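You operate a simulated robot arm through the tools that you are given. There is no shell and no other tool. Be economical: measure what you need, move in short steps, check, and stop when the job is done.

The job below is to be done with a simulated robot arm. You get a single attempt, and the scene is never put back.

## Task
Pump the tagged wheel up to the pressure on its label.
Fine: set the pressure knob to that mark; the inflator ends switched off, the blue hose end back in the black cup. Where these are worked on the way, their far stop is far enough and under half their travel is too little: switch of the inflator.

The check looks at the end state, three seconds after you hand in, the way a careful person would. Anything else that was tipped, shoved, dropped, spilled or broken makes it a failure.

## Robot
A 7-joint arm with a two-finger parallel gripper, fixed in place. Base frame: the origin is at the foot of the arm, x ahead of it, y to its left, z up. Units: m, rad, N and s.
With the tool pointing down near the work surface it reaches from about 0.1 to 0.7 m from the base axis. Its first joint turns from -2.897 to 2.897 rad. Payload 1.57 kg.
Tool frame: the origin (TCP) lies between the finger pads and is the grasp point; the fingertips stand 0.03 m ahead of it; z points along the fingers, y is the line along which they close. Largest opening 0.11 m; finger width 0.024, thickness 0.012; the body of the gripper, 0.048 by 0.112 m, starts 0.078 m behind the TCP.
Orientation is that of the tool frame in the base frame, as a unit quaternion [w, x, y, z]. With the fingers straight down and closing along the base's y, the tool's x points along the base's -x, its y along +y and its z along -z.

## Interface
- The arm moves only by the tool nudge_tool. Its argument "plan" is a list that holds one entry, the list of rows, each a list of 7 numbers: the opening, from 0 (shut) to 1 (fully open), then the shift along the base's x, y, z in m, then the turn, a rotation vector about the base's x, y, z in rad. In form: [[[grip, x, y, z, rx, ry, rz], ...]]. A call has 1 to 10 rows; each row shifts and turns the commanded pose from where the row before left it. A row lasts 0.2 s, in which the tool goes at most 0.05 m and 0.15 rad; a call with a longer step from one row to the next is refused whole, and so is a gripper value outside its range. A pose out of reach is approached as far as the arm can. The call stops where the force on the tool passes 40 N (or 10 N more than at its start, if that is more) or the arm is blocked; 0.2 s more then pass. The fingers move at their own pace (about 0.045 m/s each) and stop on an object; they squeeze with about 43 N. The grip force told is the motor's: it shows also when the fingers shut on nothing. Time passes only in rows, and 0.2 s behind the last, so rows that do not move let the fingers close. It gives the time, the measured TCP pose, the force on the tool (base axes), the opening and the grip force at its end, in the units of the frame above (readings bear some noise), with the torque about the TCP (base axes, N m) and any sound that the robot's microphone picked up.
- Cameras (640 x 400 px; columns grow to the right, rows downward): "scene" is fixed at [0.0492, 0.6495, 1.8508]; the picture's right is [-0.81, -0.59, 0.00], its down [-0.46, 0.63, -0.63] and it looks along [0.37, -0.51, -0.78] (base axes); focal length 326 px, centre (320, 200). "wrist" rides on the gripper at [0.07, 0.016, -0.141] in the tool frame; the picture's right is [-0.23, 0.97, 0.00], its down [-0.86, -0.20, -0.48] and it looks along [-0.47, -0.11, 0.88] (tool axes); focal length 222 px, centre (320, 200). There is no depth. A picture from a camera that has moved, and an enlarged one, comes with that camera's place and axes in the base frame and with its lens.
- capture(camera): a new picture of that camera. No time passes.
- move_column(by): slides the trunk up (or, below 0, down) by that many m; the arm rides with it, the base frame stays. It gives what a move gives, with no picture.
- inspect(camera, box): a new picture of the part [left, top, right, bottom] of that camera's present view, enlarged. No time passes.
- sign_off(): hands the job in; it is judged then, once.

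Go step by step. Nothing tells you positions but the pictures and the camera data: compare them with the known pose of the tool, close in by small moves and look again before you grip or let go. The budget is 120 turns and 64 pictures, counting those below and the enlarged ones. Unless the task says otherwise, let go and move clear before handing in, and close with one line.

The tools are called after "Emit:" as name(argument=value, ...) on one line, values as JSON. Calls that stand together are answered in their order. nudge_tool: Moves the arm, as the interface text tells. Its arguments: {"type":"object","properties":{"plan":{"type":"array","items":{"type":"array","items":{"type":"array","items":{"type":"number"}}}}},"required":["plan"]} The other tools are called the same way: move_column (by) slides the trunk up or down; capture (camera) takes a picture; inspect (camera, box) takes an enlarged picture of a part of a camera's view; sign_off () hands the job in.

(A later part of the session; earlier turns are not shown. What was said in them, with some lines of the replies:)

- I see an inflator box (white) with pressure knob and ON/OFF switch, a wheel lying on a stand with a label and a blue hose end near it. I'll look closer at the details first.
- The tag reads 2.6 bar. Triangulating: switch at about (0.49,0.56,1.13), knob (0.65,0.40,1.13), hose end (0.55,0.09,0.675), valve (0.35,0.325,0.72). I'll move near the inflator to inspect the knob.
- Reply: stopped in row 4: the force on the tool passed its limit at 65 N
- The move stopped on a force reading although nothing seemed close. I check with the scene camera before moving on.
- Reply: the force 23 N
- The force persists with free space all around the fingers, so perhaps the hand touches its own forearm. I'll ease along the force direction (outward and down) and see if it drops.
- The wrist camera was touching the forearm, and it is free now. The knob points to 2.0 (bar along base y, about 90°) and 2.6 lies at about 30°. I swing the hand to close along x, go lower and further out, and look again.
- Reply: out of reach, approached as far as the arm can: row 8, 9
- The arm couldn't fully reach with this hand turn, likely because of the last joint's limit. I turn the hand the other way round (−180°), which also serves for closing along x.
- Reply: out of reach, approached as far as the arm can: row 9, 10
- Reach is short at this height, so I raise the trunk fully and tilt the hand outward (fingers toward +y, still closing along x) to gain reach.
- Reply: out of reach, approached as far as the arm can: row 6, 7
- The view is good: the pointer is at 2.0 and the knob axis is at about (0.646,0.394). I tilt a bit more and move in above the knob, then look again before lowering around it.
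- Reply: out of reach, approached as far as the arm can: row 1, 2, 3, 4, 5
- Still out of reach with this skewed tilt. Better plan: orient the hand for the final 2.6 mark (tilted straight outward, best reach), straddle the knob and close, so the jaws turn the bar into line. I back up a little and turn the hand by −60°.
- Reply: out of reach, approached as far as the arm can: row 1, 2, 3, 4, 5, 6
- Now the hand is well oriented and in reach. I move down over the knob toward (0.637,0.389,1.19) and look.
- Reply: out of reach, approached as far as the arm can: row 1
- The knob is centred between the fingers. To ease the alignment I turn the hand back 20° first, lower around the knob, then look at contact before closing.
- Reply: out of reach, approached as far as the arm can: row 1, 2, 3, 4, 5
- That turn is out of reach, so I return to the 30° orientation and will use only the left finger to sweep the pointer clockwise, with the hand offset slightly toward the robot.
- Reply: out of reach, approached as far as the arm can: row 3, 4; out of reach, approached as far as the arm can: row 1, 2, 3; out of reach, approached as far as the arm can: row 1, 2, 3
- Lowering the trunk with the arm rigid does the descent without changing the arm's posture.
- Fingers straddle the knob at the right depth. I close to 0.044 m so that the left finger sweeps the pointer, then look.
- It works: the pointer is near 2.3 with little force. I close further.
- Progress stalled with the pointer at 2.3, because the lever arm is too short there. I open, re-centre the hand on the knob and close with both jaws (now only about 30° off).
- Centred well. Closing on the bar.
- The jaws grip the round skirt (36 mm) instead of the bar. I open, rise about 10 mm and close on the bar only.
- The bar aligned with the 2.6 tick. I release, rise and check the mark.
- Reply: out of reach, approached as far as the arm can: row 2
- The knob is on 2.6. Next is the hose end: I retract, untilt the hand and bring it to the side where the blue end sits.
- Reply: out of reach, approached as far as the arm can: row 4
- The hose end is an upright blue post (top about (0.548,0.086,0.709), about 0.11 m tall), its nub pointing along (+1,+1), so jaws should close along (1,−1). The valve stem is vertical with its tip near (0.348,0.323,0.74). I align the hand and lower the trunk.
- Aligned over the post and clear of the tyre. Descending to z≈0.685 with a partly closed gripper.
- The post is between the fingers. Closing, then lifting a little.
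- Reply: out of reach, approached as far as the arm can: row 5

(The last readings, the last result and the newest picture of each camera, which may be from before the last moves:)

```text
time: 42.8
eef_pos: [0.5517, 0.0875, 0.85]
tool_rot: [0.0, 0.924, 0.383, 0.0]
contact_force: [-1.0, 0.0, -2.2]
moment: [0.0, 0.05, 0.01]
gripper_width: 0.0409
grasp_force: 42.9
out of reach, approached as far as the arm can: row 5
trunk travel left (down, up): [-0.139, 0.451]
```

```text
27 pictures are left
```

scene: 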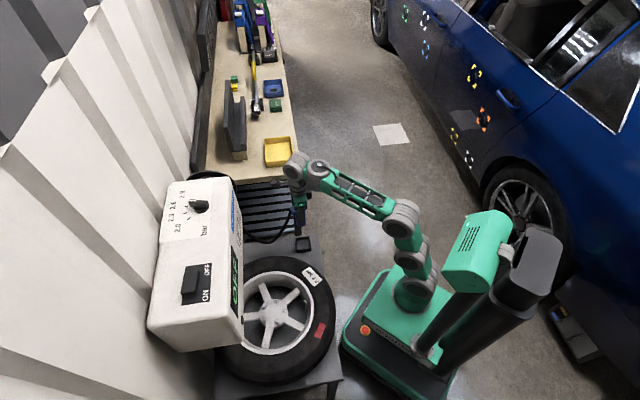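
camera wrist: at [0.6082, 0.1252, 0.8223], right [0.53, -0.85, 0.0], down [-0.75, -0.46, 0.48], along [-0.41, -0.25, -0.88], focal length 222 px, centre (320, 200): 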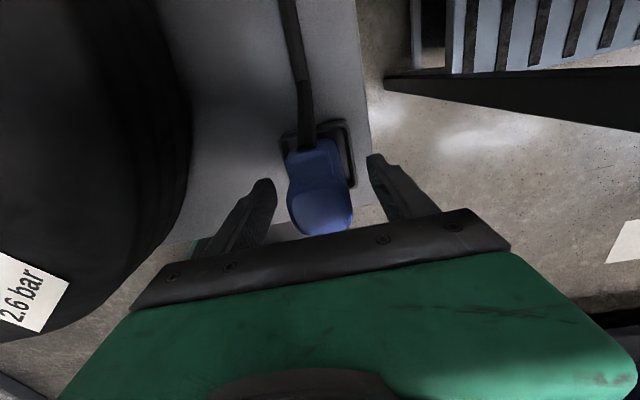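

The post is lifted out. I inspect its lower end and the valve.

Emit:
inspect(camera="scene", box=[265, 160, 345, 260])

Emit:
inspect(camera="scene", box=[260, 270, 320, 330])

```text
4.00 times, centred on (305, 210) of scene
camera zoom: at [0.0492, 0.6495, 1.8508], right [-0.81, -0.59, 0.0], down [-0.46, 0.63, -0.63], along [0.37, -0.51, -0.78], focal length 1306 px, centre (380, 160)
```

zoom: 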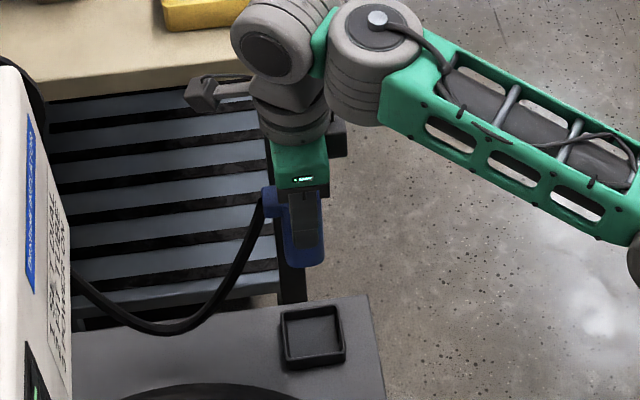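

```text
6.67 times, centred on (290, 300) of scene
camera zoom: at [0.0492, 0.6495, 1.8508], right [-0.81, -0.59, 0.0], down [-0.46, 0.63, -0.63], along [0.37, -0.51, -0.78], focal length 2176 px, centre (520, -467)
```

zoom: 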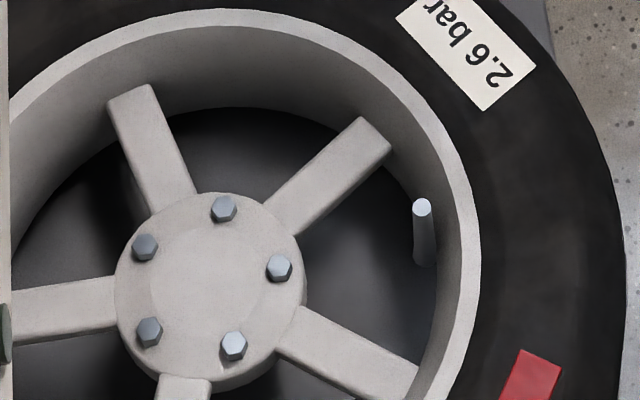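

The stem runs from about z 0.67 to 0.746 at (0.348,0.324). I raise by trunk and carry the post over toward the valve, stopping short to look.

Emit:
move_column(by=0.05)

Emit:
nudge_tool(plan=[[[0, -0.024, 0.022, 0, 0, 0, 0], [0, -0.026, 0.024, 0, 0, 0, 0], [0, -0.028, 0.026, 0, 0, 0, 0], [0, -0.028, 0.027, 0, 0, 0, 0], [0, -0.028, 0.028, 0, 0, 0, 0], [0, -0.028, 0.028, 0, 0, 0, 0], [0, -0.026, 0.028, 0, 0, 0, 0], [0, -0.015, 0.026, 0, 0, 0, 0], [0, 0, 0, 0, 0, 0, 0]]])

Emit:
capture(camera="wrist")

Emit:
capture(camera="scene")

```text
time: 43.7
eef_pos: [0.5514, 0.0885, 0.9002]
tool_rot: [0.0, 0.924, 0.383, 0.0]
contact_force: [0.0, 0.4, -1.2]
moment: [0.0, 0.06, -0.01]
gripper_width: 0.0411
grasp_force: 43.1
trunk travel left (down, up): [-0.189, 0.401]
```

```text
time: 45.7
eef_pos: [0.3486, 0.2959, 0.9026]
tool_rot: [-0.002, 0.924, 0.383, 0.0]
contact_force: [-0.1, -1.0, -1.4]
moment: [0.01, -0.01, -0.03]
gripper_width: 0.0411
grasp_force: 42.9
trunk travel left (down, up): [-0.189, 0.401]
```

```text
24 pictures are left
camera wrist: at [0.4102, 0.3312, 1.0433], right [0.53, -0.85, -0.01], down [-0.74, -0.47, 0.48], along [-0.41, -0.25, -0.88], focal length 222 px, centre (320, 200)
```

wrist: 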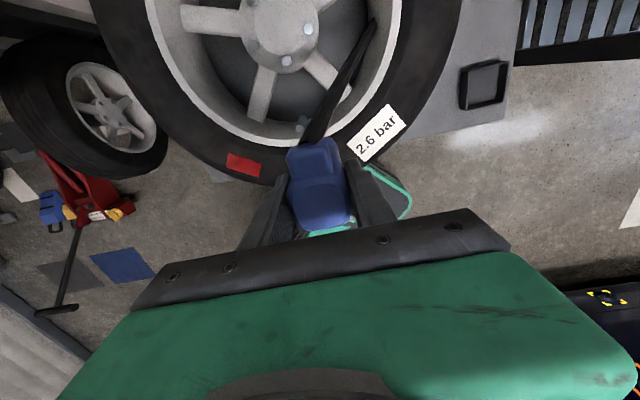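

```text
23 pictures are left
```

scene: 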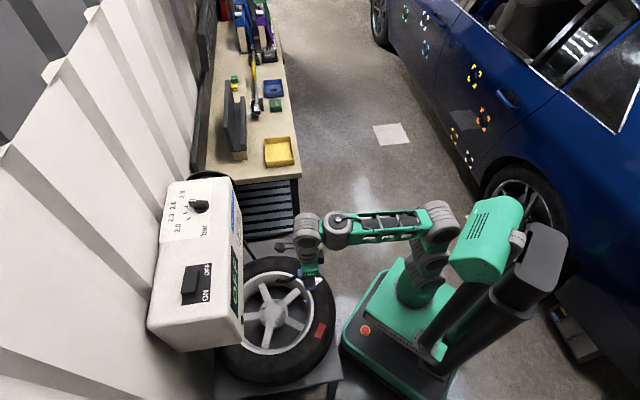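

Emit:
inspect(camera="wrist", box=[260, 80, 360, 180])

Emit:
inspect(camera="scene", box=[265, 230, 345, 310])

```text
4.00 times, centred on (310, 130) of wrist
camera zoom: at [0.4102, 0.3312, 1.0433], right [0.53, -0.85, -0.01], down [-0.74, -0.47, 0.48], along [-0.41, -0.25, -0.88], focal length 888 px, centre (360, 480)
```

zoom: 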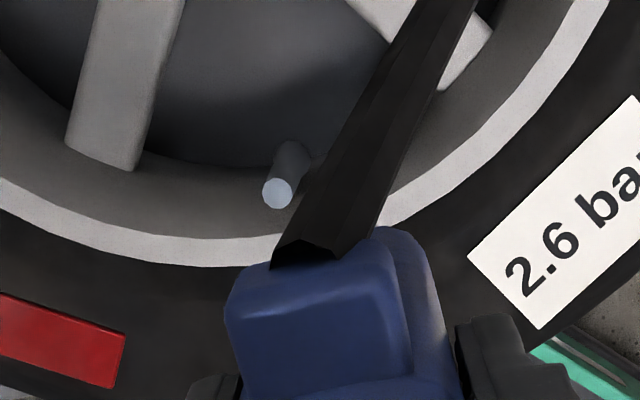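

```text
5.00 times, centred on (305, 270) of scene
camera zoom: at [0.0492, 0.6495, 1.8508], right [-0.81, -0.59, 0.0], down [-0.46, 0.63, -0.63], along [0.37, -0.51, -0.78], focal length 1632 px, centre (395, -150)
```

zoom: 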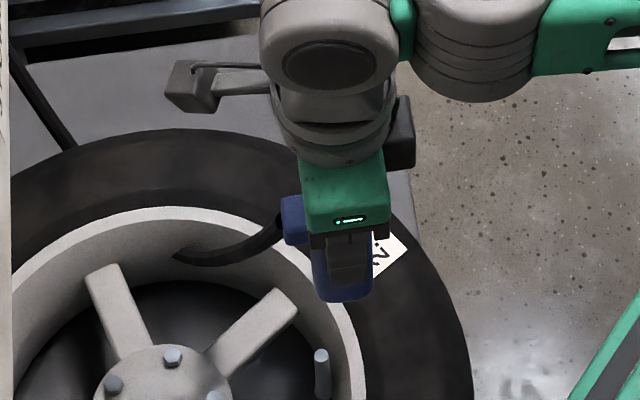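

Stem tip refined to (0.348,0.325,0.748). I move over it and down to just above, then check alignment.

Emit:
nudge_tool(plan=[[[0, 0, 0.015, 0, 0, 0, 0], [0, -0.0006, 0.014, 0, 0, 0, 0], [0, 0, 0, -0.025, 0, 0, 0], [0, 0, 0, -0.023, 0, 0, 0], [0, 0, 0, 0, 0, 0, 0]]])

Emit:
inspect(camera="scene", box=[255, 240, 335, 320])

```text
time: 46.9
eef_pos: [0.3473, 0.3229, 0.8475]
tool_rot: [0.0, 0.924, 0.383, 0.001]
contact_force: [0.3, -0.3, -1.5]
moment: [0.01, 0.02, 0.02]
gripper_width: 0.041
grasp_force: 43.2
out of reach, approached as far as the arm can: row 2
trunk travel left (down, up): [-0.189, 0.401]
```

```text
5.00 times, centred on (295, 280) of scene
camera zoom: at [0.0492, 0.6495, 1.8508], right [-0.81, -0.59, 0.0], down [-0.46, 0.63, -0.63], along [0.37, -0.51, -0.78], focal length 1632 px, centre (445, -200)
```

zoom: 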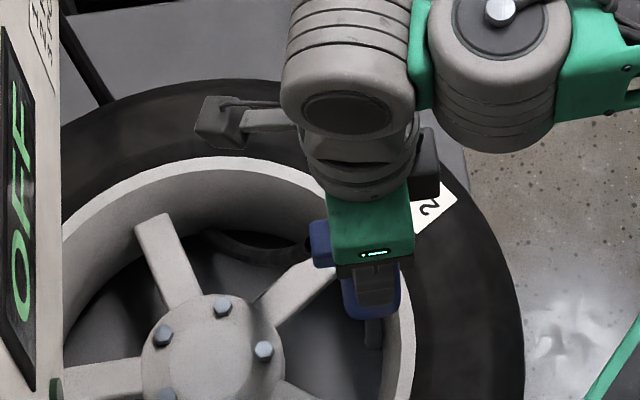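

The post sits right above the stem. I nudge by 2 mm and lower in small steps, watching the force.

Emit:
nudge_tool(plan=[[[0, 0.001, 0.002, -0.005, 0, 0, 0], [0, 0, 0, -0.005, 0, 0, 0], [0, 0, 0, -0.005, 0, 0, 0], [0, 0, 0, -0.005, 0, 0, 0], [0, 0, 0, 0, 0, 0, 0]]])

```text
time: 48.1
eef_pos: [0.3495, 0.3286, 0.8264]
tool_rot: [-0.001, 0.924, 0.383, 0.0]
contact_force: [-0.1, -0.5, -1.3]
moment: [0.02, 0.03, 0.03]
gripper_width: 0.0409
grasp_force: 42.7
trunk travel left (down, up): [-0.189, 0.401]
```

Emit:
nudge_tool(plan=[[[0, -0.001, -0.003, 0, 0, 0, 0], [0, 0, 0, -0.005, 0, 0, 0], [0, 0, 0, -0.005, 0, 0, 0], [0, 0, 0, -0.005, 0, 0, 0], [0, 0, 0, 0, 0, 0, 0]]])

Emit:
inspect(camera="scene", box=[255, 240, 335, 320])

```text
time: 49.3
eef_pos: [0.3486, 0.3249, 0.8119]
tool_rot: [0.0, 0.924, 0.384, 0.001]
contact_force: [-0.9, -0.1, -2.4]
moment: [0.0, 0.02, 0.02]
gripper_width: 0.0409
grasp_force: 43.3
trunk travel left (down, up): [-0.189, 0.401]
```

```text
5.00 times, centred on (295, 280) of scene
camera zoom: at [0.0492, 0.6495, 1.8508], right [-0.81, -0.59, 0.0], down [-0.46, 0.63, -0.63], along [0.37, -0.51, -0.78], focal length 1632 px, centre (445, -200)
```

zoom: 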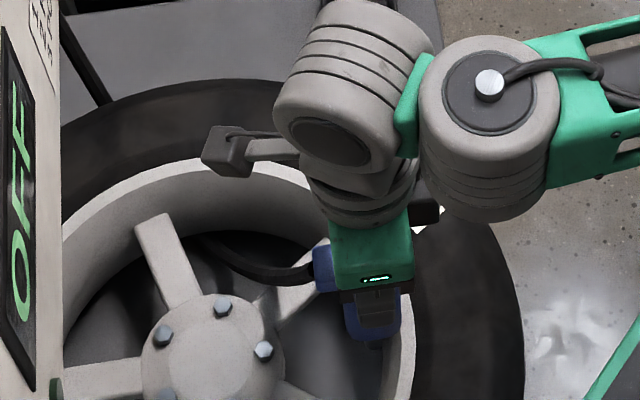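

No contact, so the chuck seems to be sliding over the stem. Continue gently until it seats.

Emit:
nudge_tool(plan=[[[0, 0, 0, -0.005, 0, 0, 0], [0, 0, 0, -0.005, 0, 0, 0], [0, 0, 0, -0.005, 0, 0, 0], [0, 0, 0, -0.004, 0, 0, 0], [0, 0, 0, 0, 0, 0, 0]]])

Emit:
inspect(camera="scene", box=[255, 240, 335, 320])

```text
time: 50.5
eef_pos: [0.346, 0.3243, 0.7953]
tool_rot: [-0.001, 0.923, 0.384, 0.0]
contact_force: [-0.4, 1.7, 2.1]
moment: [0.1, 0.06, 0.0]
gripper_width: 0.0411
grasp_force: 42.9
trunk travel left (down, up): [-0.189, 0.401]
```

```text
5.00 times, centred on (295, 280) of scene
camera zoom: at [0.0492, 0.6495, 1.8508], right [-0.81, -0.59, 0.0], down [-0.46, 0.63, -0.63], along [0.37, -0.51, -0.78], focal length 1632 px, centre (445, -200)
```

zoom: 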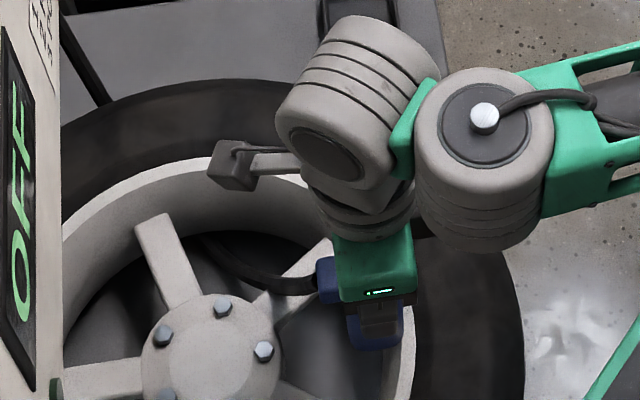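

Emit:
nudge_tool(plan=[[[0, 0, 0, -0.004, 0, 0, 0], [0, 0, 0, -0.004, 0, 0, 0], [0, 0, 0, 0, 0, 0, 0]]])

```text
time: 51.3
eef_pos: [0.3463, 0.3249, 0.7886]
tool_rot: [-0.002, 0.923, 0.384, 0.004]
contact_force: [5.0, -6.3, 38.3]
moment: [-0.38, -0.47, 0.02]
gripper_width: 0.041
grasp_force: 43.0
trunk travel left (down, up): [-0.189, 0.401]
```

Seated firmly (38 N). I ease off slightly, release the post and look.

Emit:
nudge_tool(plan=[[[0, 0, 0, 0.002, 0, 0, 0], [0.3, 0, 0, 0, 0, 0, 0], [0.6, 0, 0, 0, 0, 0, 0], [0.8, 0, 0, 0, 0, 0, 0], [0.8, 0, 0, 0, 0, 0, 0]]])

Emit:
nudge_tool(plan=[[[0.8, 0, 0, 0.02, 0, 0, 0], [0.8, 0, 0, 0.03, 0, 0, 0], [0.8, 0, 0, 0.03, 0, 0, 0], [0.8, -0.02, -0.02, 0.02, 0, 0, 0], [0.8, -0.02, -0.02, 0, 0, 0, 0], [0.8, 0, 0, 0, 0, 0, 0]]])

Emit:
inspect(camera="scene", box=[215, 220, 355, 360])

Emit:
capture(camera="wrist")

```text
time: 52.5
eef_pos: [0.3466, 0.3257, 0.7866]
tool_rot: [0.0, 0.924, 0.383, -0.001]
contact_force: [0.3, -0.3, 0.0]
moment: [-0.03, -0.01, 0.04]
gripper_width: 0.0883
grasp_force: 0.1
trunk travel left (down, up): [-0.189, 0.401]
```

```text
time: 53.9
eef_pos: [0.3068, 0.2837, 0.8871]
tool_rot: [0.0, 0.923, 0.384, 0.0]
contact_force: [-0.3, 0.4, 0.2]
moment: [0.0, 0.01, -0.03]
gripper_width: 0.0877
grasp_force: 0.0
trunk travel left (down, up): [-0.189, 0.401]
```

```text
2.86 times, centred on (285, 290) of scene
camera zoom: at [0.0492, 0.6495, 1.8508], right [-0.81, -0.59, 0.0], down [-0.46, 0.63, -0.63], along [0.37, -0.51, -0.78], focal length 933 px, centre (420, -57)
```

zoom: 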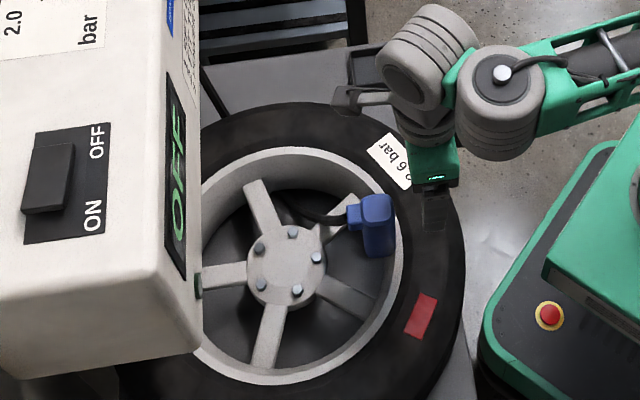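

```text
16 pictures are left
camera wrist: at [0.3669, 0.3206, 1.0284], right [0.53, -0.85, 0.0], down [-0.75, -0.46, 0.48], along [-0.41, -0.25, -0.88], focal length 222 px, centre (320, 200)
```

wrist: 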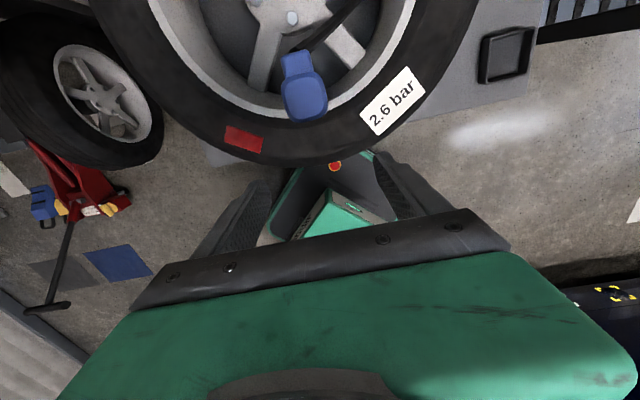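

The hose stands upright on the valve. Now the switch: a close look first.

Emit:
inspect(camera="scene", box=[170, 250, 220, 312])

```text
6.45 times, centred on (195, 281) of scene
camera zoom: at [0.0492, 0.6495, 1.8508], right [-0.81, -0.59, 0.0], down [-0.46, 0.63, -0.63], along [0.37, -0.51, -0.78], focal length 2106 px, centre (1126, -323)
```

zoom: 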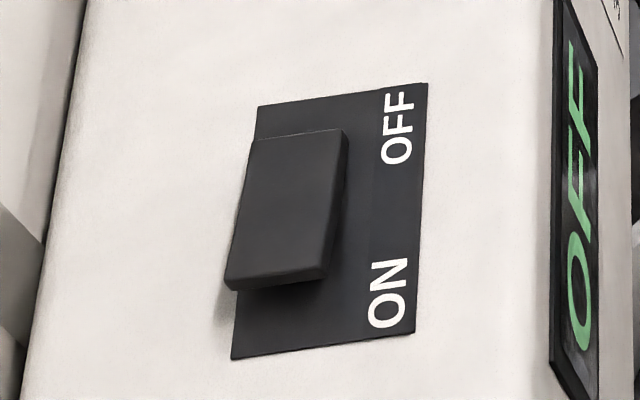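

It is a rocker with its ON end raised (around (0.473,0.572,1.145)). I raise the trunk, close the fingers, tilt outward and approach above the ON end.

Emit:
move_column(by=0.4)

Emit:
nudge_tool(plan=[[[0.5, 0, 0, 0, 0.0958, -0.0804, 0], [0.2, 0, 0, 0, 0.0958, -0.0804, 0], [0, 0, 0, 0, 0.0958, -0.0804, 0], [0, 0, 0, 0, 0.0958, -0.0804, 0], [0, 0, 0, 0, 0, 0, 0.09], [0, 0.02, 0.04, 0, 0, 0, 0], [0, 0.022, 0.04, 0, 0, 0, 0], [0, 0.022, 0.04, 0, 0, 0, 0], [0, 0.022, 0.04, 0, 0, 0, 0], [0, 0, 0, 0, 0, 0, 0]]])

```text
time: 57.7
eef_pos: [0.3062, 0.2838, 1.288]
tool_rot: [0.0, 0.924, 0.383, 0.001]
contact_force: [-0.5, -0.3, 0.4]
moment: [0.03, 0.03, -0.01]
gripper_width: 0.0878
grasp_force: 0.1
trunk travel left (down, up): [-0.589, 0.001]
```

```text
time: 59.9
eef_pos: [0.4028, 0.4385, 1.2936]
tool_rot: [-0.091, 0.888, 0.413, 0.179]
contact_force: [-0.3, -0.2, -0.3]
moment: [0.02, 0.01, 0.05]
gripper_width: 0.0
grasp_force: 21.4
out of reach, approached as far as the arm can: row 1, 4
trunk travel left (down, up): [-0.589, 0.001]
```

Emit:
nudge_tool(plan=[[[0, 0.012, 0.025, -0.02, 0.0766, -0.0643, 0], [0, 0.015, 0.03, -0.02, 0, 0, 0], [0, 0.015, 0.03, -0.02, 0, 0, 0], [0, 0.012, 0.025, -0.01, 0, 0, 0], [0, 0, 0, 0, 0, 0, 0]]])

Emit:
capture(camera="wrist")

```text
time: 61.1
eef_pos: [0.4399, 0.5594, 1.2421]
tool_rot: [-0.105, 0.878, 0.41, 0.225]
contact_force: [-0.1, 0.7, -0.1]
moment: [0.0, -0.02, 0.01]
gripper_width: 0.0001
grasp_force: 20.6
out of reach, approached as far as the arm can: row 1, 2, 3, 4
trunk travel left (down, up): [-0.589, 0.001]
```

```text
14 pictures are left
camera wrist: at [0.4475, 0.5436, 1.3987], right [0.62, -0.78, -0.11], down [-0.78, -0.62, 0.01], along [-0.07, 0.08, -0.99], focal length 222 px, centre (320, 200)
```

wrist: 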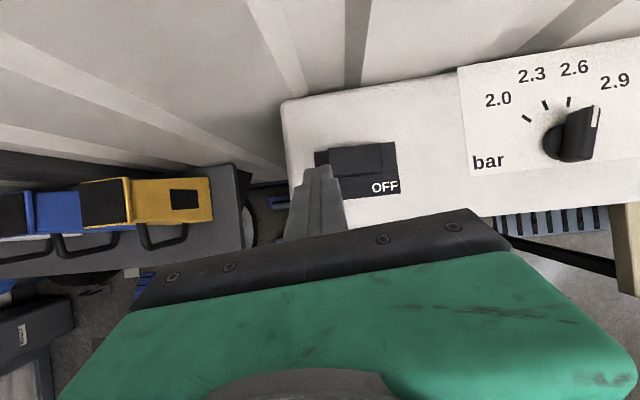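

The fingertip is slightly off the ON end; I shift about +2.5 cm along x, lower, and check.

Emit:
nudge_tool(plan=[[[0, 0.009, 0.001, -0.015, 0, 0, 0], [0, 0.008, 0.0012, -0.01, 0, 0, 0], [0, 0.008, 0.0013, -0.01, 0, 0, 0], [0, 0, 0, 0, 0, 0, 0]]])

Emit:
inspect(camera="scene", box=[150, 220, 240, 310])

```text
time: 62.1
eef_pos: [0.4596, 0.5761, 1.224]
tool_rot: [-0.101, 0.879, 0.409, 0.224]
contact_force: [0.1, 0.5, -0.2]
moment: [-0.01, -0.01, 0.03]
gripper_width: 0.0001
grasp_force: 21.1
out of reach, approached as far as the arm can: row 1, 2, 3
trunk travel left (down, up): [-0.589, 0.001]
```

```text
4.44 times, centred on (195, 265) of scene
camera zoom: at [0.0492, 0.6495, 1.8508], right [-0.81, -0.59, 0.0], down [-0.46, 0.63, -0.63], along [0.37, -0.51, -0.78], focal length 1451 px, centre (876, -89)
```

zoom: 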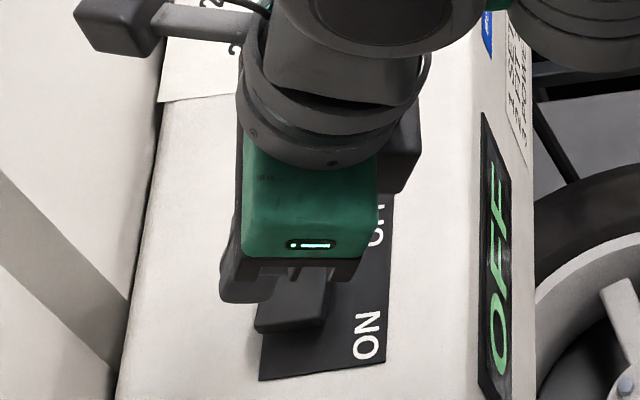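

Emit:
nudge_tool(plan=[[[0, 0.004, -0.011, 0, 0, 0, 0], [0, 0, 0, 0, 0, 0, 0]]])

Emit:
move_column(by=-0.035)

Emit:
inspect(camera="wrist", box=[240, 100, 440, 240])

```text
time: 62.7
eef_pos: [0.4607, 0.5654, 1.2256]
tool_rot: [-0.099, 0.879, 0.409, 0.226]
contact_force: [0.2, -0.1, 0.4]
moment: [-0.01, 0.0, 0.01]
gripper_width: 0.0
grasp_force: 21.4
out of reach, approached as far as the arm can: row 1
trunk travel left (down, up): [-0.589, 0.001]
```

```text
time: 63.5
eef_pos: [0.4607, 0.5651, 1.191]
tool_rot: [-0.099, 0.878, 0.41, 0.226]
contact_force: [0.8, 0.0, 0.0]
moment: [-0.01, -0.03, 0.0]
gripper_width: 0.0002
grasp_force: 21.6
trunk travel left (down, up): [-0.554, 0.036]
```

```text
2.86 times, centred on (340, 170) of wrist
camera zoom: at [0.4677, 0.5498, 1.3485], right [0.62, -0.78, -0.1], down [-0.78, -0.62, 0.01], along [-0.07, 0.07, -0.99], focal length 635 px, centre (263, 286)
```

zoom: 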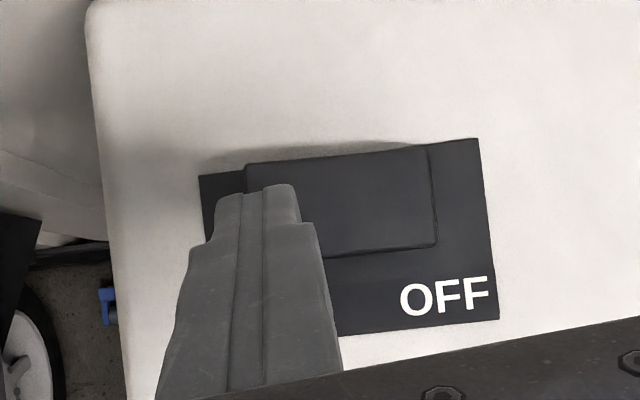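

The tip is over the ON end; I shift 8 mm inward along the rocker and press down.

Emit:
nudge_tool(plan=[[[0, 0.006, -0.006, 0, 0, 0, 0], [0, 0, 0, -0.01, 0, 0, 0], [0, 0, 0, 0, 0, 0, 0]]])

Emit:
move_column(by=-0.01)

```text
time: 64.3
eef_pos: [0.4665, 0.5594, 1.1808]
tool_rot: [-0.095, 0.878, 0.41, 0.227]
contact_force: [0.2, 0.0, 0.1]
moment: [-0.02, 0.04, 0.03]
gripper_width: 0.0001
grasp_force: 20.8
trunk travel left (down, up): [-0.554, 0.036]
```

```text
time: 64.9
eef_pos: [0.4668, 0.5592, 1.1736]
tool_rot: [-0.096, 0.878, 0.409, 0.228]
contact_force: [-1.3, 1.3, 0.9]
moment: [0.06, 0.01, -0.05]
gripper_width: 0.0
grasp_force: 21.1
trunk travel left (down, up): [-0.544, 0.046]
```

Contact is starting. Press down in small steps.

Emit:
nudge_tool(plan=[[[0, 0, 0, -0.006, 0, 0, 0], [0, 0, 0, -0.006, 0, 0, 0], [0, 0, 0, -0.006, 0, 0, 0], [0, 0, 0, 0, 0, 0, 0]]])

Emit:
inspect(camera="scene", box=[170, 220, 260, 320])

```text
time: 65.8
eef_pos: [0.4682, 0.5605, 1.1686]
tool_rot: [-0.098, 0.875, 0.409, 0.239]
contact_force: [-5.4, 2.7, 8.8]
moment: [0.11, 0.01, 0.03]
gripper_width: 0.0
grasp_force: 21.1
trunk travel left (down, up): [-0.544, 0.046]
stopped in row 4: the force on the tool passed its limit at 42 N (the readings are from after the stop); the commanded pose is now the measured one
```

```text
4.00 times, centred on (215, 270) of scene
camera zoom: at [0.0492, 0.6495, 1.8508], right [-0.81, -0.59, 0.0], down [-0.46, 0.63, -0.63], along [0.37, -0.51, -0.78], focal length 1306 px, centre (740, -80)
```

zoom: 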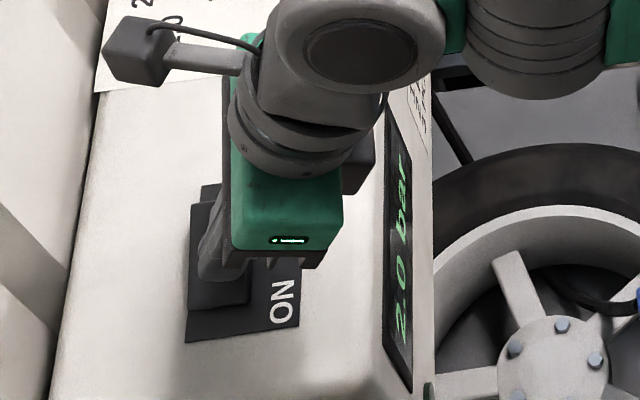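

The switch is on: the display now shows 2.0 bar. I lift off, move above the OFF end and let it pump.

Emit:
nudge_tool(plan=[[[0, 0, 0, 0.015, 0, 0, 0], [0, 0, 0, 0.015, 0, 0, 0], [0, 0.008, -0.008, 0, 0, 0, 0], [0, 0.009, -0.008, 0, 0, 0, 0], [0, 0.009, -0.008, 0, 0, 0, 0], [0, 0, 0, 0, 0, 0, 0], [0, 0, 0, 0, 0, 0, 0], [0, 0, 0, 0, 0, 0, 0], [0, 0, 0, 0, 0, 0, 0], [0, 0, 0, 0, 0, 0, 0]]])

Emit:
nudge_tool(plan=[[[0, 0, 0, 0, 0, 0, 0], [0, 0, 0, 0, 0, 0, 0], [0, 0, 0, 0, 0, 0, 0], [0, 0, 0, 0, 0, 0, 0], [0, 0, 0, 0, 0, 0, 0], [0, 0, 0, 0, 0, 0, 0], [0, 0, 0, 0, 0, 0, 0], [0, 0, 0, 0, 0, 0, 0], [0, 0, 0, 0, 0, 0, 0], [0, 0, 0, 0, 0, 0, 0]]])

Emit:
inspect(camera="scene", box=[170, 220, 320, 330])

```text
time: 68.0
eef_pos: [0.4962, 0.5372, 1.1949]
tool_rot: [-0.096, 0.876, 0.409, 0.237]
contact_force: [-0.5, -0.3, 0.2]
moment: [-0.02, 0.02, 0.0]
gripper_width: 0.0001
grasp_force: 21.5
trunk travel left (down, up): [-0.544, 0.046]
```

```text
time: 70.2
eef_pos: [0.4945, 0.5376, 1.195]
tool_rot: [-0.097, 0.876, 0.41, 0.236]
contact_force: [-0.5, 0.2, -1.1]
moment: [-0.04, 0.01, 0.0]
gripper_width: 0.0
grasp_force: 21.2
trunk travel left (down, up): [-0.544, 0.046]
```

```text
3.64 times, centred on (245, 275) of scene
camera zoom: at [0.0492, 0.6495, 1.8508], right [-0.81, -0.59, 0.0], down [-0.46, 0.63, -0.63], along [0.37, -0.51, -0.78], focal length 1187 px, centre (593, -73)
```

zoom: 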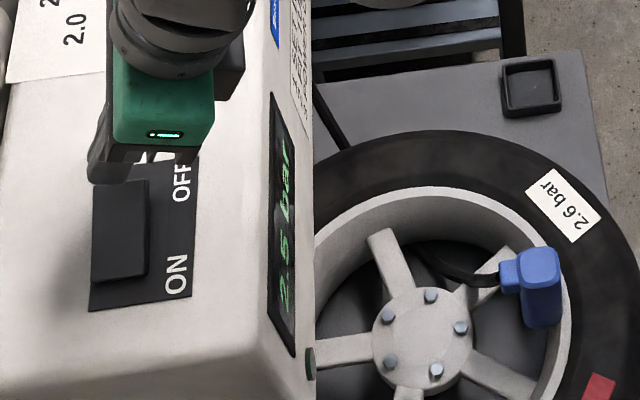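

It reads 2.5 bar and climbing. I wait a bit more.

Emit:
nudge_tool(plan=[[[0, 0, 0, 0, 0, 0, 0], [0, 0, 0, 0, 0, 0, 0], [0, 0, 0, 0, 0, 0, 0], [0, 0, 0, 0, 0, 0, 0], [0, 0, 0, 0, 0, 0, 0], [0, 0, 0, 0, 0, 0, 0]]])

Emit:
inspect(camera="scene", box=[215, 240, 265, 320])

```text
time: 71.6
eef_pos: [0.4949, 0.5367, 1.1952]
tool_rot: [-0.096, 0.876, 0.409, 0.236]
contact_force: [0.3, 0.0, -0.5]
moment: [0.02, 0.01, 0.02]
gripper_width: 0.0
grasp_force: 21.4
trunk travel left (down, up): [-0.544, 0.046]
```

```text
5.00 times, centred on (240, 280) of scene
camera zoom: at [0.0492, 0.6495, 1.8508], right [-0.81, -0.59, 0.0], down [-0.46, 0.63, -0.63], along [0.37, -0.51, -0.78], focal length 1632 px, centre (720, -200)
```

zoom: 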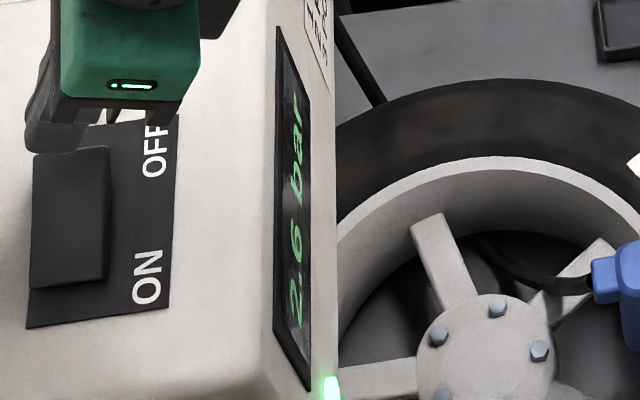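

2.6 bar reached and the green lamp is lit. Now press the OFF end.

Emit:
nudge_tool(plan=[[[0, 0, 0, -0.01, 0, 0, 0], [0, 0, 0, -0.008, 0, 0, 0], [0, 0, 0, -0.007, 0, 0, 0], [0, 0, 0, -0.006, 0, 0, 0], [0, 0, 0, -0.006, 0, 0, 0], [0, 0, 0, 0, 0, 0, 0]]])

Emit:
inspect(camera="scene", box=[180, 240, 330, 320])

```text
time: 73.0
eef_pos: [0.4939, 0.5357, 1.1663]
tool_rot: [-0.094, 0.875, 0.408, 0.244]
contact_force: [7.4, -1.1, 34.1]
moment: [0.3, -0.12, -0.08]
gripper_width: 0.0
grasp_force: 20.9
trunk travel left (down, up): [-0.544, 0.046]
```

```text
4.27 times, centred on (255, 280) of scene
camera zoom: at [0.0492, 0.6495, 1.8508], right [-0.81, -0.59, 0.0], down [-0.46, 0.63, -0.63], along [0.37, -0.51, -0.78], focal length 1393 px, centre (597, -141)
```

zoom: 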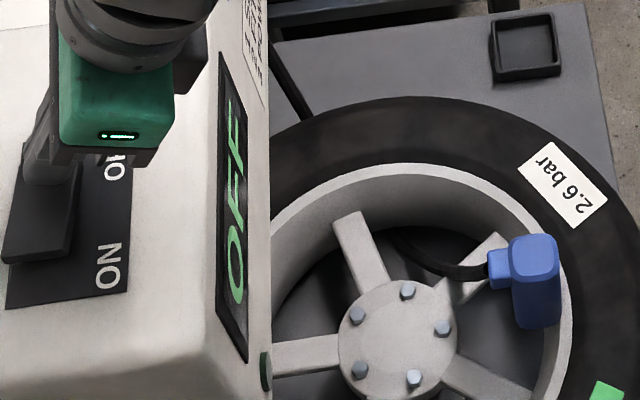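

Off, and the wheel's marker turned green. I lift, retract and untilt the hand, back toward the hose.

Emit:
nudge_tool(plan=[[[0, 0, 0, 0.02, 0, 0, 0], [0, 0, 0, 0.02, 0, 0, 0], [0, -0.025, -0.035, 0.02, 0, 0, 0], [0, -0.025, -0.035, 0.015, 0, 0, 0], [0, -0.03, -0.038, 0.0, 0, 0, 0], [0, -0.03, -0.038, 0, -0.0953, 0.0917, 0], [0, -0.03, -0.038, 0, -0.0953, 0.0917, 0], [0, -0.03, -0.038, 0, -0.0953, 0.0917, 0], [0, -0.015, -0.025, 0, -0.0953, 0.0917, 0], [0, 0, 0, 0, 0, 0, 0]]])

```text
time: 75.2
eef_pos: [0.3074, 0.2914, 1.2312]
tool_rot: [-0.002, 0.907, 0.422, -0.008]
contact_force: [0.3, 0.7, -0.5]
moment: [-0.02, 0.02, 0.04]
gripper_width: 0.0
grasp_force: 22.0
trunk travel left (down, up): [-0.544, 0.046]
```

Emit:
nudge_tool(plan=[[[0.4, -0.005, -0.008, 0, 0, -0.016, 0], [0.8, 0, 0, 0, 0, 0, -0.0865], [0.8, 0, 0, 0, 0, 0, 0], [0.8, 0, 0, 0, 0, 0, 0]]])

Emit:
move_column(by=-0.335)

Emit:
nudge_tool(plan=[[[0.8, 0, 0, 0, 0, 0, 0]]])

```text
time: 76.2
eef_pos: [0.3032, 0.2821, 1.2314]
tool_rot: [0.001, 0.924, 0.382, 0.0]
contact_force: [0.3, 0.6, 0.5]
moment: [0.02, -0.01, 0.0]
gripper_width: 0.084
grasp_force: 0.0
trunk travel left (down, up): [-0.544, 0.046]
```

```text
time: 79.5
eef_pos: [0.3044, 0.2824, 0.8968]
tool_rot: [0.001, 0.924, 0.382, -0.001]
contact_force: [-1.0, 0.5, 0.2]
moment: [-0.05, 0.02, 0.02]
gripper_width: 0.0881
grasp_force: 0.0
trunk travel left (down, up): [-0.209, 0.381]
```

```text
time: 79.9
eef_pos: [0.3054, 0.2831, 0.8965]
tool_rot: [0.001, 0.924, 0.382, 0.0]
contact_force: [0.5, -0.9, -0.1]
moment: [0.02, -0.02, -0.05]
gripper_width: 0.0878
grasp_force: 0.0
trunk travel left (down, up): [-0.209, 0.381]
```

Move over the post and down to the previous grasp height.

Emit:
nudge_tool(plan=[[[0.8, 0.02, 0.021, 0, 0, 0, 0], [0.8, 0.021, 0.021, 0, 0, 0, 0], [0.8, 0, 0, 0, 0, 0, 0], [0.8, 0, 0, -0.03, 0, 0, 0], [0.8, 0, 0, -0.03, 0, 0, 0], [0.8, 0, 0, -0.025, 0, 0, 0], [0.8, 0, 0, -0.022, 0, 0, 0], [0.8, 0, 0, 0, 0, 0, 0]]])

Emit:
capture(camera="wrist")

```text
time: 81.7
eef_pos: [0.3474, 0.328, 0.7893]
tool_rot: [0.002, 0.924, 0.383, -0.001]
contact_force: [0.4, 0.0, -0.2]
moment: [0.03, 0.0, 0.02]
gripper_width: 0.088
grasp_force: 0.0
trunk travel left (down, up): [-0.209, 0.381]
```

```text
7 pictures are left
camera wrist: at [0.4076, 0.3644, 0.9307], right [0.53, -0.85, 0.0], down [-0.75, -0.46, 0.48], along [-0.41, -0.25, -0.88], focal length 222 px, centre (320, 200)
```

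wrist: 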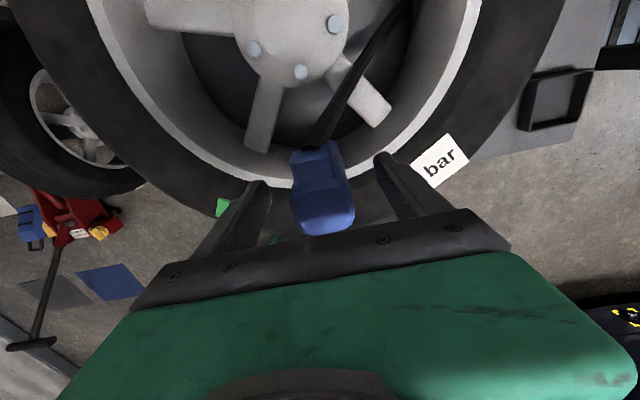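

Post between the fingers again. Grip, then lift straight off the stem.

Emit:
nudge_tool(plan=[[[0.5, -0.001, -0.002, 0, 0, 0, 0], [0.2, 0, 0, 0, 0, 0, 0], [0, 0, 0, 0, 0, 0, 0], [0, 0, 0, 0, 0, 0, 0], [0, 0, 0, 0, 0, 0, 0]]])

Emit:
nudge_tool(plan=[[[0, 0, 0, 0.01, 0, 0, 0], [0, 0, 0, 0.015, 0, 0, 0], [0, 0, 0, 0.02, 0, 0, 0], [0, 0, 0, 0.025, 0, 0, 0], [0, 0, 0, 0.025, 0, 0, 0], [0, 0, 0, 0.02, 0, 0, 0], [0, 0, 0, 0, 0, 0, 0]]])

```text
time: 82.9
eef_pos: [0.3458, 0.3264, 0.7895]
tool_rot: [0.002, 0.924, 0.381, 0.0]
contact_force: [-0.1, 0.3, -0.8]
moment: [0.0, -0.02, 0.02]
gripper_width: 0.0411
grasp_force: 31.9
trunk travel left (down, up): [-0.209, 0.381]
```

```text
time: 84.5
eef_pos: [0.3494, 0.3229, 0.8995]
tool_rot: [0.001, 0.924, 0.382, -0.002]
contact_force: [-0.6, -0.5, -2.6]
moment: [0.02, 0.01, 0.03]
gripper_width: 0.0408
grasp_force: 43.1
out of reach, approached as far as the arm can: row 6
trunk travel left (down, up): [-0.209, 0.381]
```

Off the stem. Carry it back over the cup.

Emit:
nudge_tool(plan=[[[0, 0.024, -0.029, 0, 0, 0, 0], [0, 0.025, -0.029, 0, 0, 0, 0], [0, 0.025, -0.029, 0, 0, 0, 0], [0, 0.025, -0.029, 0, 0, 0, 0], [0, 0.025, -0.029, 0, 0, 0, 0], [0, 0.025, -0.029, 0, 0, 0, 0], [0, 0.025, -0.03, 0, 0, 0, 0], [0, 0.025, -0.03, 0, 0, 0, 0], [0, 0, 0, 0, 0, 0, 0]]])

Emit:
nudge_tool(plan=[[[0, 0, 0, 0, 0, 0, 0]]])

```text
time: 86.5
eef_pos: [0.5452, 0.0896, 0.8981]
tool_rot: [0.001, 0.924, 0.381, -0.001]
contact_force: [-0.4, -0.6, -1.6]
moment: [-0.01, 0.03, 0.0]
gripper_width: 0.0411
grasp_force: 42.8
trunk travel left (down, up): [-0.209, 0.381]
```

```text
time: 86.9
eef_pos: [0.5454, 0.0898, 0.8989]
tool_rot: [0.001, 0.924, 0.382, -0.001]
contact_force: [-0.7, 1.1, -2.2]
moment: [-0.03, 0.05, 0.0]
gripper_width: 0.041
grasp_force: 43.2
trunk travel left (down, up): [-0.209, 0.381]
```

Emit:
nudge_tool(plan=[[[0, 0.0035, -0.0006, 0, 0, 0, 0], [0, 0, 0, 0, 0, 0, 0]]])

Emit:
move_column(by=-0.15)

Emit:
inspect(camera="scene", box=[270, 190, 340, 265])

```text
time: 87.5
eef_pos: [0.5507, 0.0881, 0.8987]
tool_rot: [0.002, 0.924, 0.381, 0.0]
contact_force: [0.4, -0.3, -1.3]
moment: [0.01, 0.0, 0.01]
gripper_width: 0.0409
grasp_force: 42.6
trunk travel left (down, up): [-0.209, 0.381]
```

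```text
time: 89.3
eef_pos: [0.5507, 0.0885, 0.7489]
tool_rot: [0.001, 0.924, 0.382, -0.001]
contact_force: [0.5, -0.4, -1.3]
moment: [0.0, 0.01, 0.0]
gripper_width: 0.0411
grasp_force: 42.8
trunk travel left (down, up): [-0.059, 0.531]
```

```text
5.33 times, centred on (305, 228) of scene
camera zoom: at [0.0492, 0.6495, 1.8508], right [-0.81, -0.59, 0.0], down [-0.46, 0.63, -0.63], along [0.37, -0.51, -0.78], focal length 1741 px, centre (400, 53)
```

zoom: 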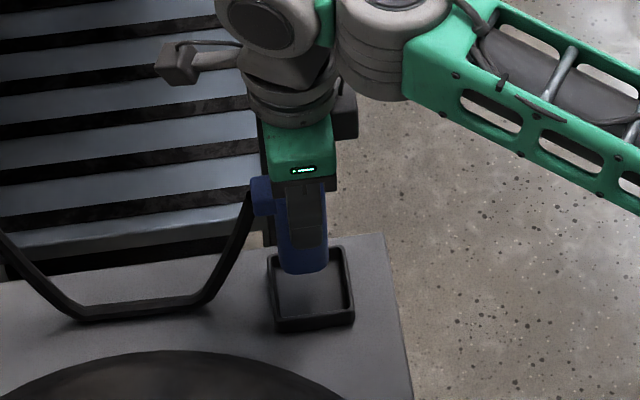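

Aligned over the cup. Lowering gently until it stands.

Emit:
nudge_tool(plan=[[[0, -0.001, 0.0005, -0.02, 0, 0, 0], [0, 0, 0, -0.02, 0, 0, 0], [0, 0, 0, -0.01, 0, 0, 0], [0, 0, 0, -0.008, 0, 0, 0], [0, 0, 0, -0.004, 0, 0, 0], [0, 0, 0, 0, 0, 0, 0]]])

Emit:
nudge_tool(plan=[[[0, 0, 0, -0.002, 0, 0, 0], [0, 0, 0, 0, 0, 0, 0]]])

```text
time: 90.7
eef_pos: [0.5497, 0.0882, 0.6892]
tool_rot: [0.001, 0.924, 0.382, 0.003]
contact_force: [-2.7, 1.2, 22.7]
moment: [0.29, 0.65, -0.02]
gripper_width: 0.041
grasp_force: 42.6
trunk travel left (down, up): [-0.059, 0.531]
```

```text
time: 91.3
eef_pos: [0.549, 0.0878, 0.6876]
tool_rot: [0.002, 0.924, 0.382, 0.004]
contact_force: [6.4, 5.8, 37.1]
moment: [0.78, 0.33, -0.11]
gripper_width: 0.0413
grasp_force: 42.7
trunk travel left (down, up): [-0.059, 0.531]
```

Emit:
nudge_tool(plan=[[[0, 0, 0, 0.002, 0, 0, 0], [0, 0, 0, 0, 0, 0, 0]]])

Emit:
inspect(camera="scene", box=[280, 210, 330, 260])

```text
time: 91.9
eef_pos: [0.5487, 0.0878, 0.6859]
tool_rot: [0.001, 0.924, 0.382, 0.0]
contact_force: [6.8, 4.6, 24.5]
moment: [0.8, -0.1, -0.16]
gripper_width: 0.0409
grasp_force: 43.3
trunk travel left (down, up): [-0.059, 0.531]
```

```text
8.00 times, centred on (305, 235) of scene
camera zoom: at [0.0492, 0.6495, 1.8508], right [-0.81, -0.59, 0.0], down [-0.46, 0.63, -0.63], along [0.37, -0.51, -0.78], focal length 2611 px, centre (440, -80)
```

zoom: 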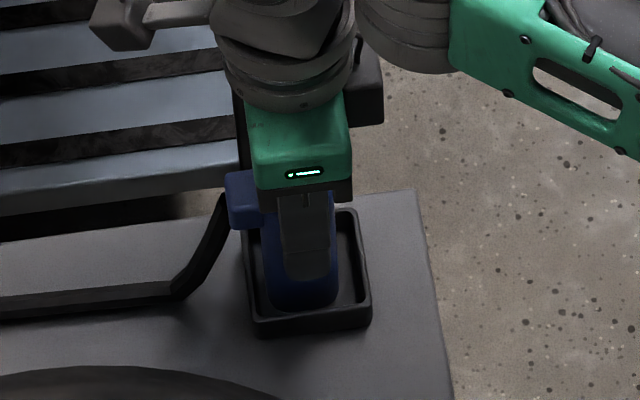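

The post stands inside the cup on its floor. Release and withdraw straight up.

Emit:
nudge_tool(plan=[[[0, 0, 0, 0.002, 0, 0, 0], [0.2, 0, 0, 0, 0, 0, 0], [0.5, 0, 0, 0, 0, 0, 0], [0.7, 0, 0, 0, 0, 0, 0], [0.7, 0, 0, 0, 0, 0, 0]]])

Emit:
nudge_tool(plan=[[[0.7, 0, 0, 0.02, 0, 0, 0], [0.7, 0, 0, 0.03, 0, 0, 0], [0.7, 0, 0, 0.03, 0, 0, 0], [0.7, 0, 0, 0.02, 0, 0, 0], [0.7, 0, 0, 0, 0, 0, 0]]])

Emit:
move_column(by=0.2)

Emit:
nudge_tool(plan=[[[0.7, -0.03, -0.01, 0, 0, 0, 0], [0.7, -0.03, -0.01, 0, 0, 0, 0], [0.7, -0.03, -0.01, 0, 0, 0, 0], [0.7, -0.03, -0.01, 0, 0, 0, 0], [0.7, 0, 0, 0, 0, 0, 0]]])

Emit:
inspect(camera="scene", box=[140, 160, 360, 370])

Emit:
inspect(camera="scene", box=[160, 175, 240, 245])

```text
time: 93.1
eef_pos: [0.5492, 0.0884, 0.6874]
tool_rot: [0.001, 0.924, 0.381, -0.002]
contact_force: [-0.7, 0.7, 0.0]
moment: [0.02, -0.02, 0.0]
gripper_width: 0.0769
grasp_force: 0.0
trunk travel left (down, up): [-0.059, 0.531]
```

```text
time: 94.3
eef_pos: [0.55, 0.0881, 0.7893]
tool_rot: [0.001, 0.924, 0.381, -0.001]
contact_force: [-0.2, 0.4, -0.5]
moment: [0.0, -0.02, 0.0]
gripper_width: 0.0767
grasp_force: 0.0
trunk travel left (down, up): [-0.059, 0.531]
```

```text
time: 96.4
eef_pos: [0.5498, 0.0887, 0.9886]
tool_rot: [0.002, 0.924, 0.382, -0.001]
contact_force: [0.2, -0.5, 0.3]
moment: [0.02, -0.01, 0.01]
gripper_width: 0.0772
grasp_force: 0.0
trunk travel left (down, up): [-0.259, 0.331]
```

```text
time: 97.6
eef_pos: [0.4291, 0.049, 0.9872]
tool_rot: [0.001, 0.924, 0.382, 0.0]
contact_force: [0.5, 0.5, -0.2]
moment: [-0.02, -0.02, 0.02]
gripper_width: 0.077
grasp_force: 0.1
trunk travel left (down, up): [-0.259, 0.331]
```

```text
1.90 times, centred on (250, 265) of scene
camera zoom: at [0.0492, 0.6495, 1.8508], right [-0.81, -0.59, 0.0], down [-0.46, 0.63, -0.63], along [0.37, -0.51, -0.78], focal length 622 px, centre (453, 76)
```

zoom: 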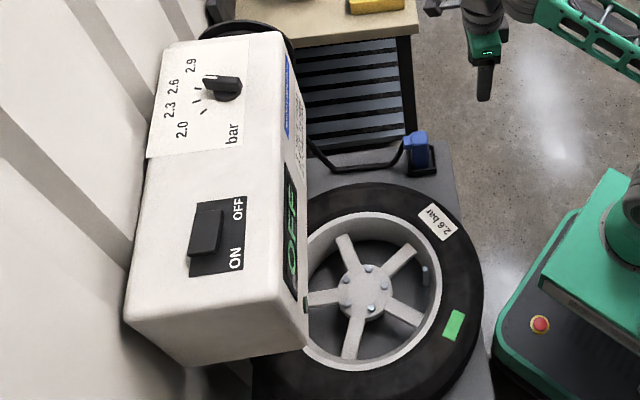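

```text
5.71 times, centred on (200, 210) of scene
camera zoom: at [0.0492, 0.6495, 1.8508], right [-0.81, -0.59, 0.0], down [-0.46, 0.63, -0.63], along [0.37, -0.51, -0.78], focal length 1865 px, centre (1006, 143)
```

zoom: 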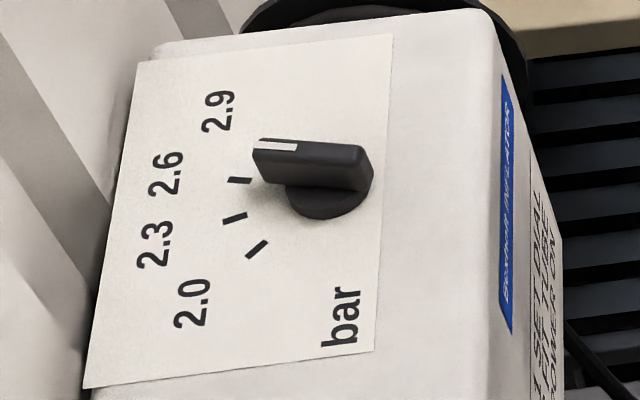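

The knob is on 2.6, the switch is OFF, the wheel's marker is green, and the hose end stands in the black cup with the arm clear. Handing in.

Emit:
sign_off()

```text
The job is handed in.
```

The wheel is pumped to 2.6 bar with the knob on the 2.6 mark, the inflator is switched off, and the blue hose end is back in the black cup.
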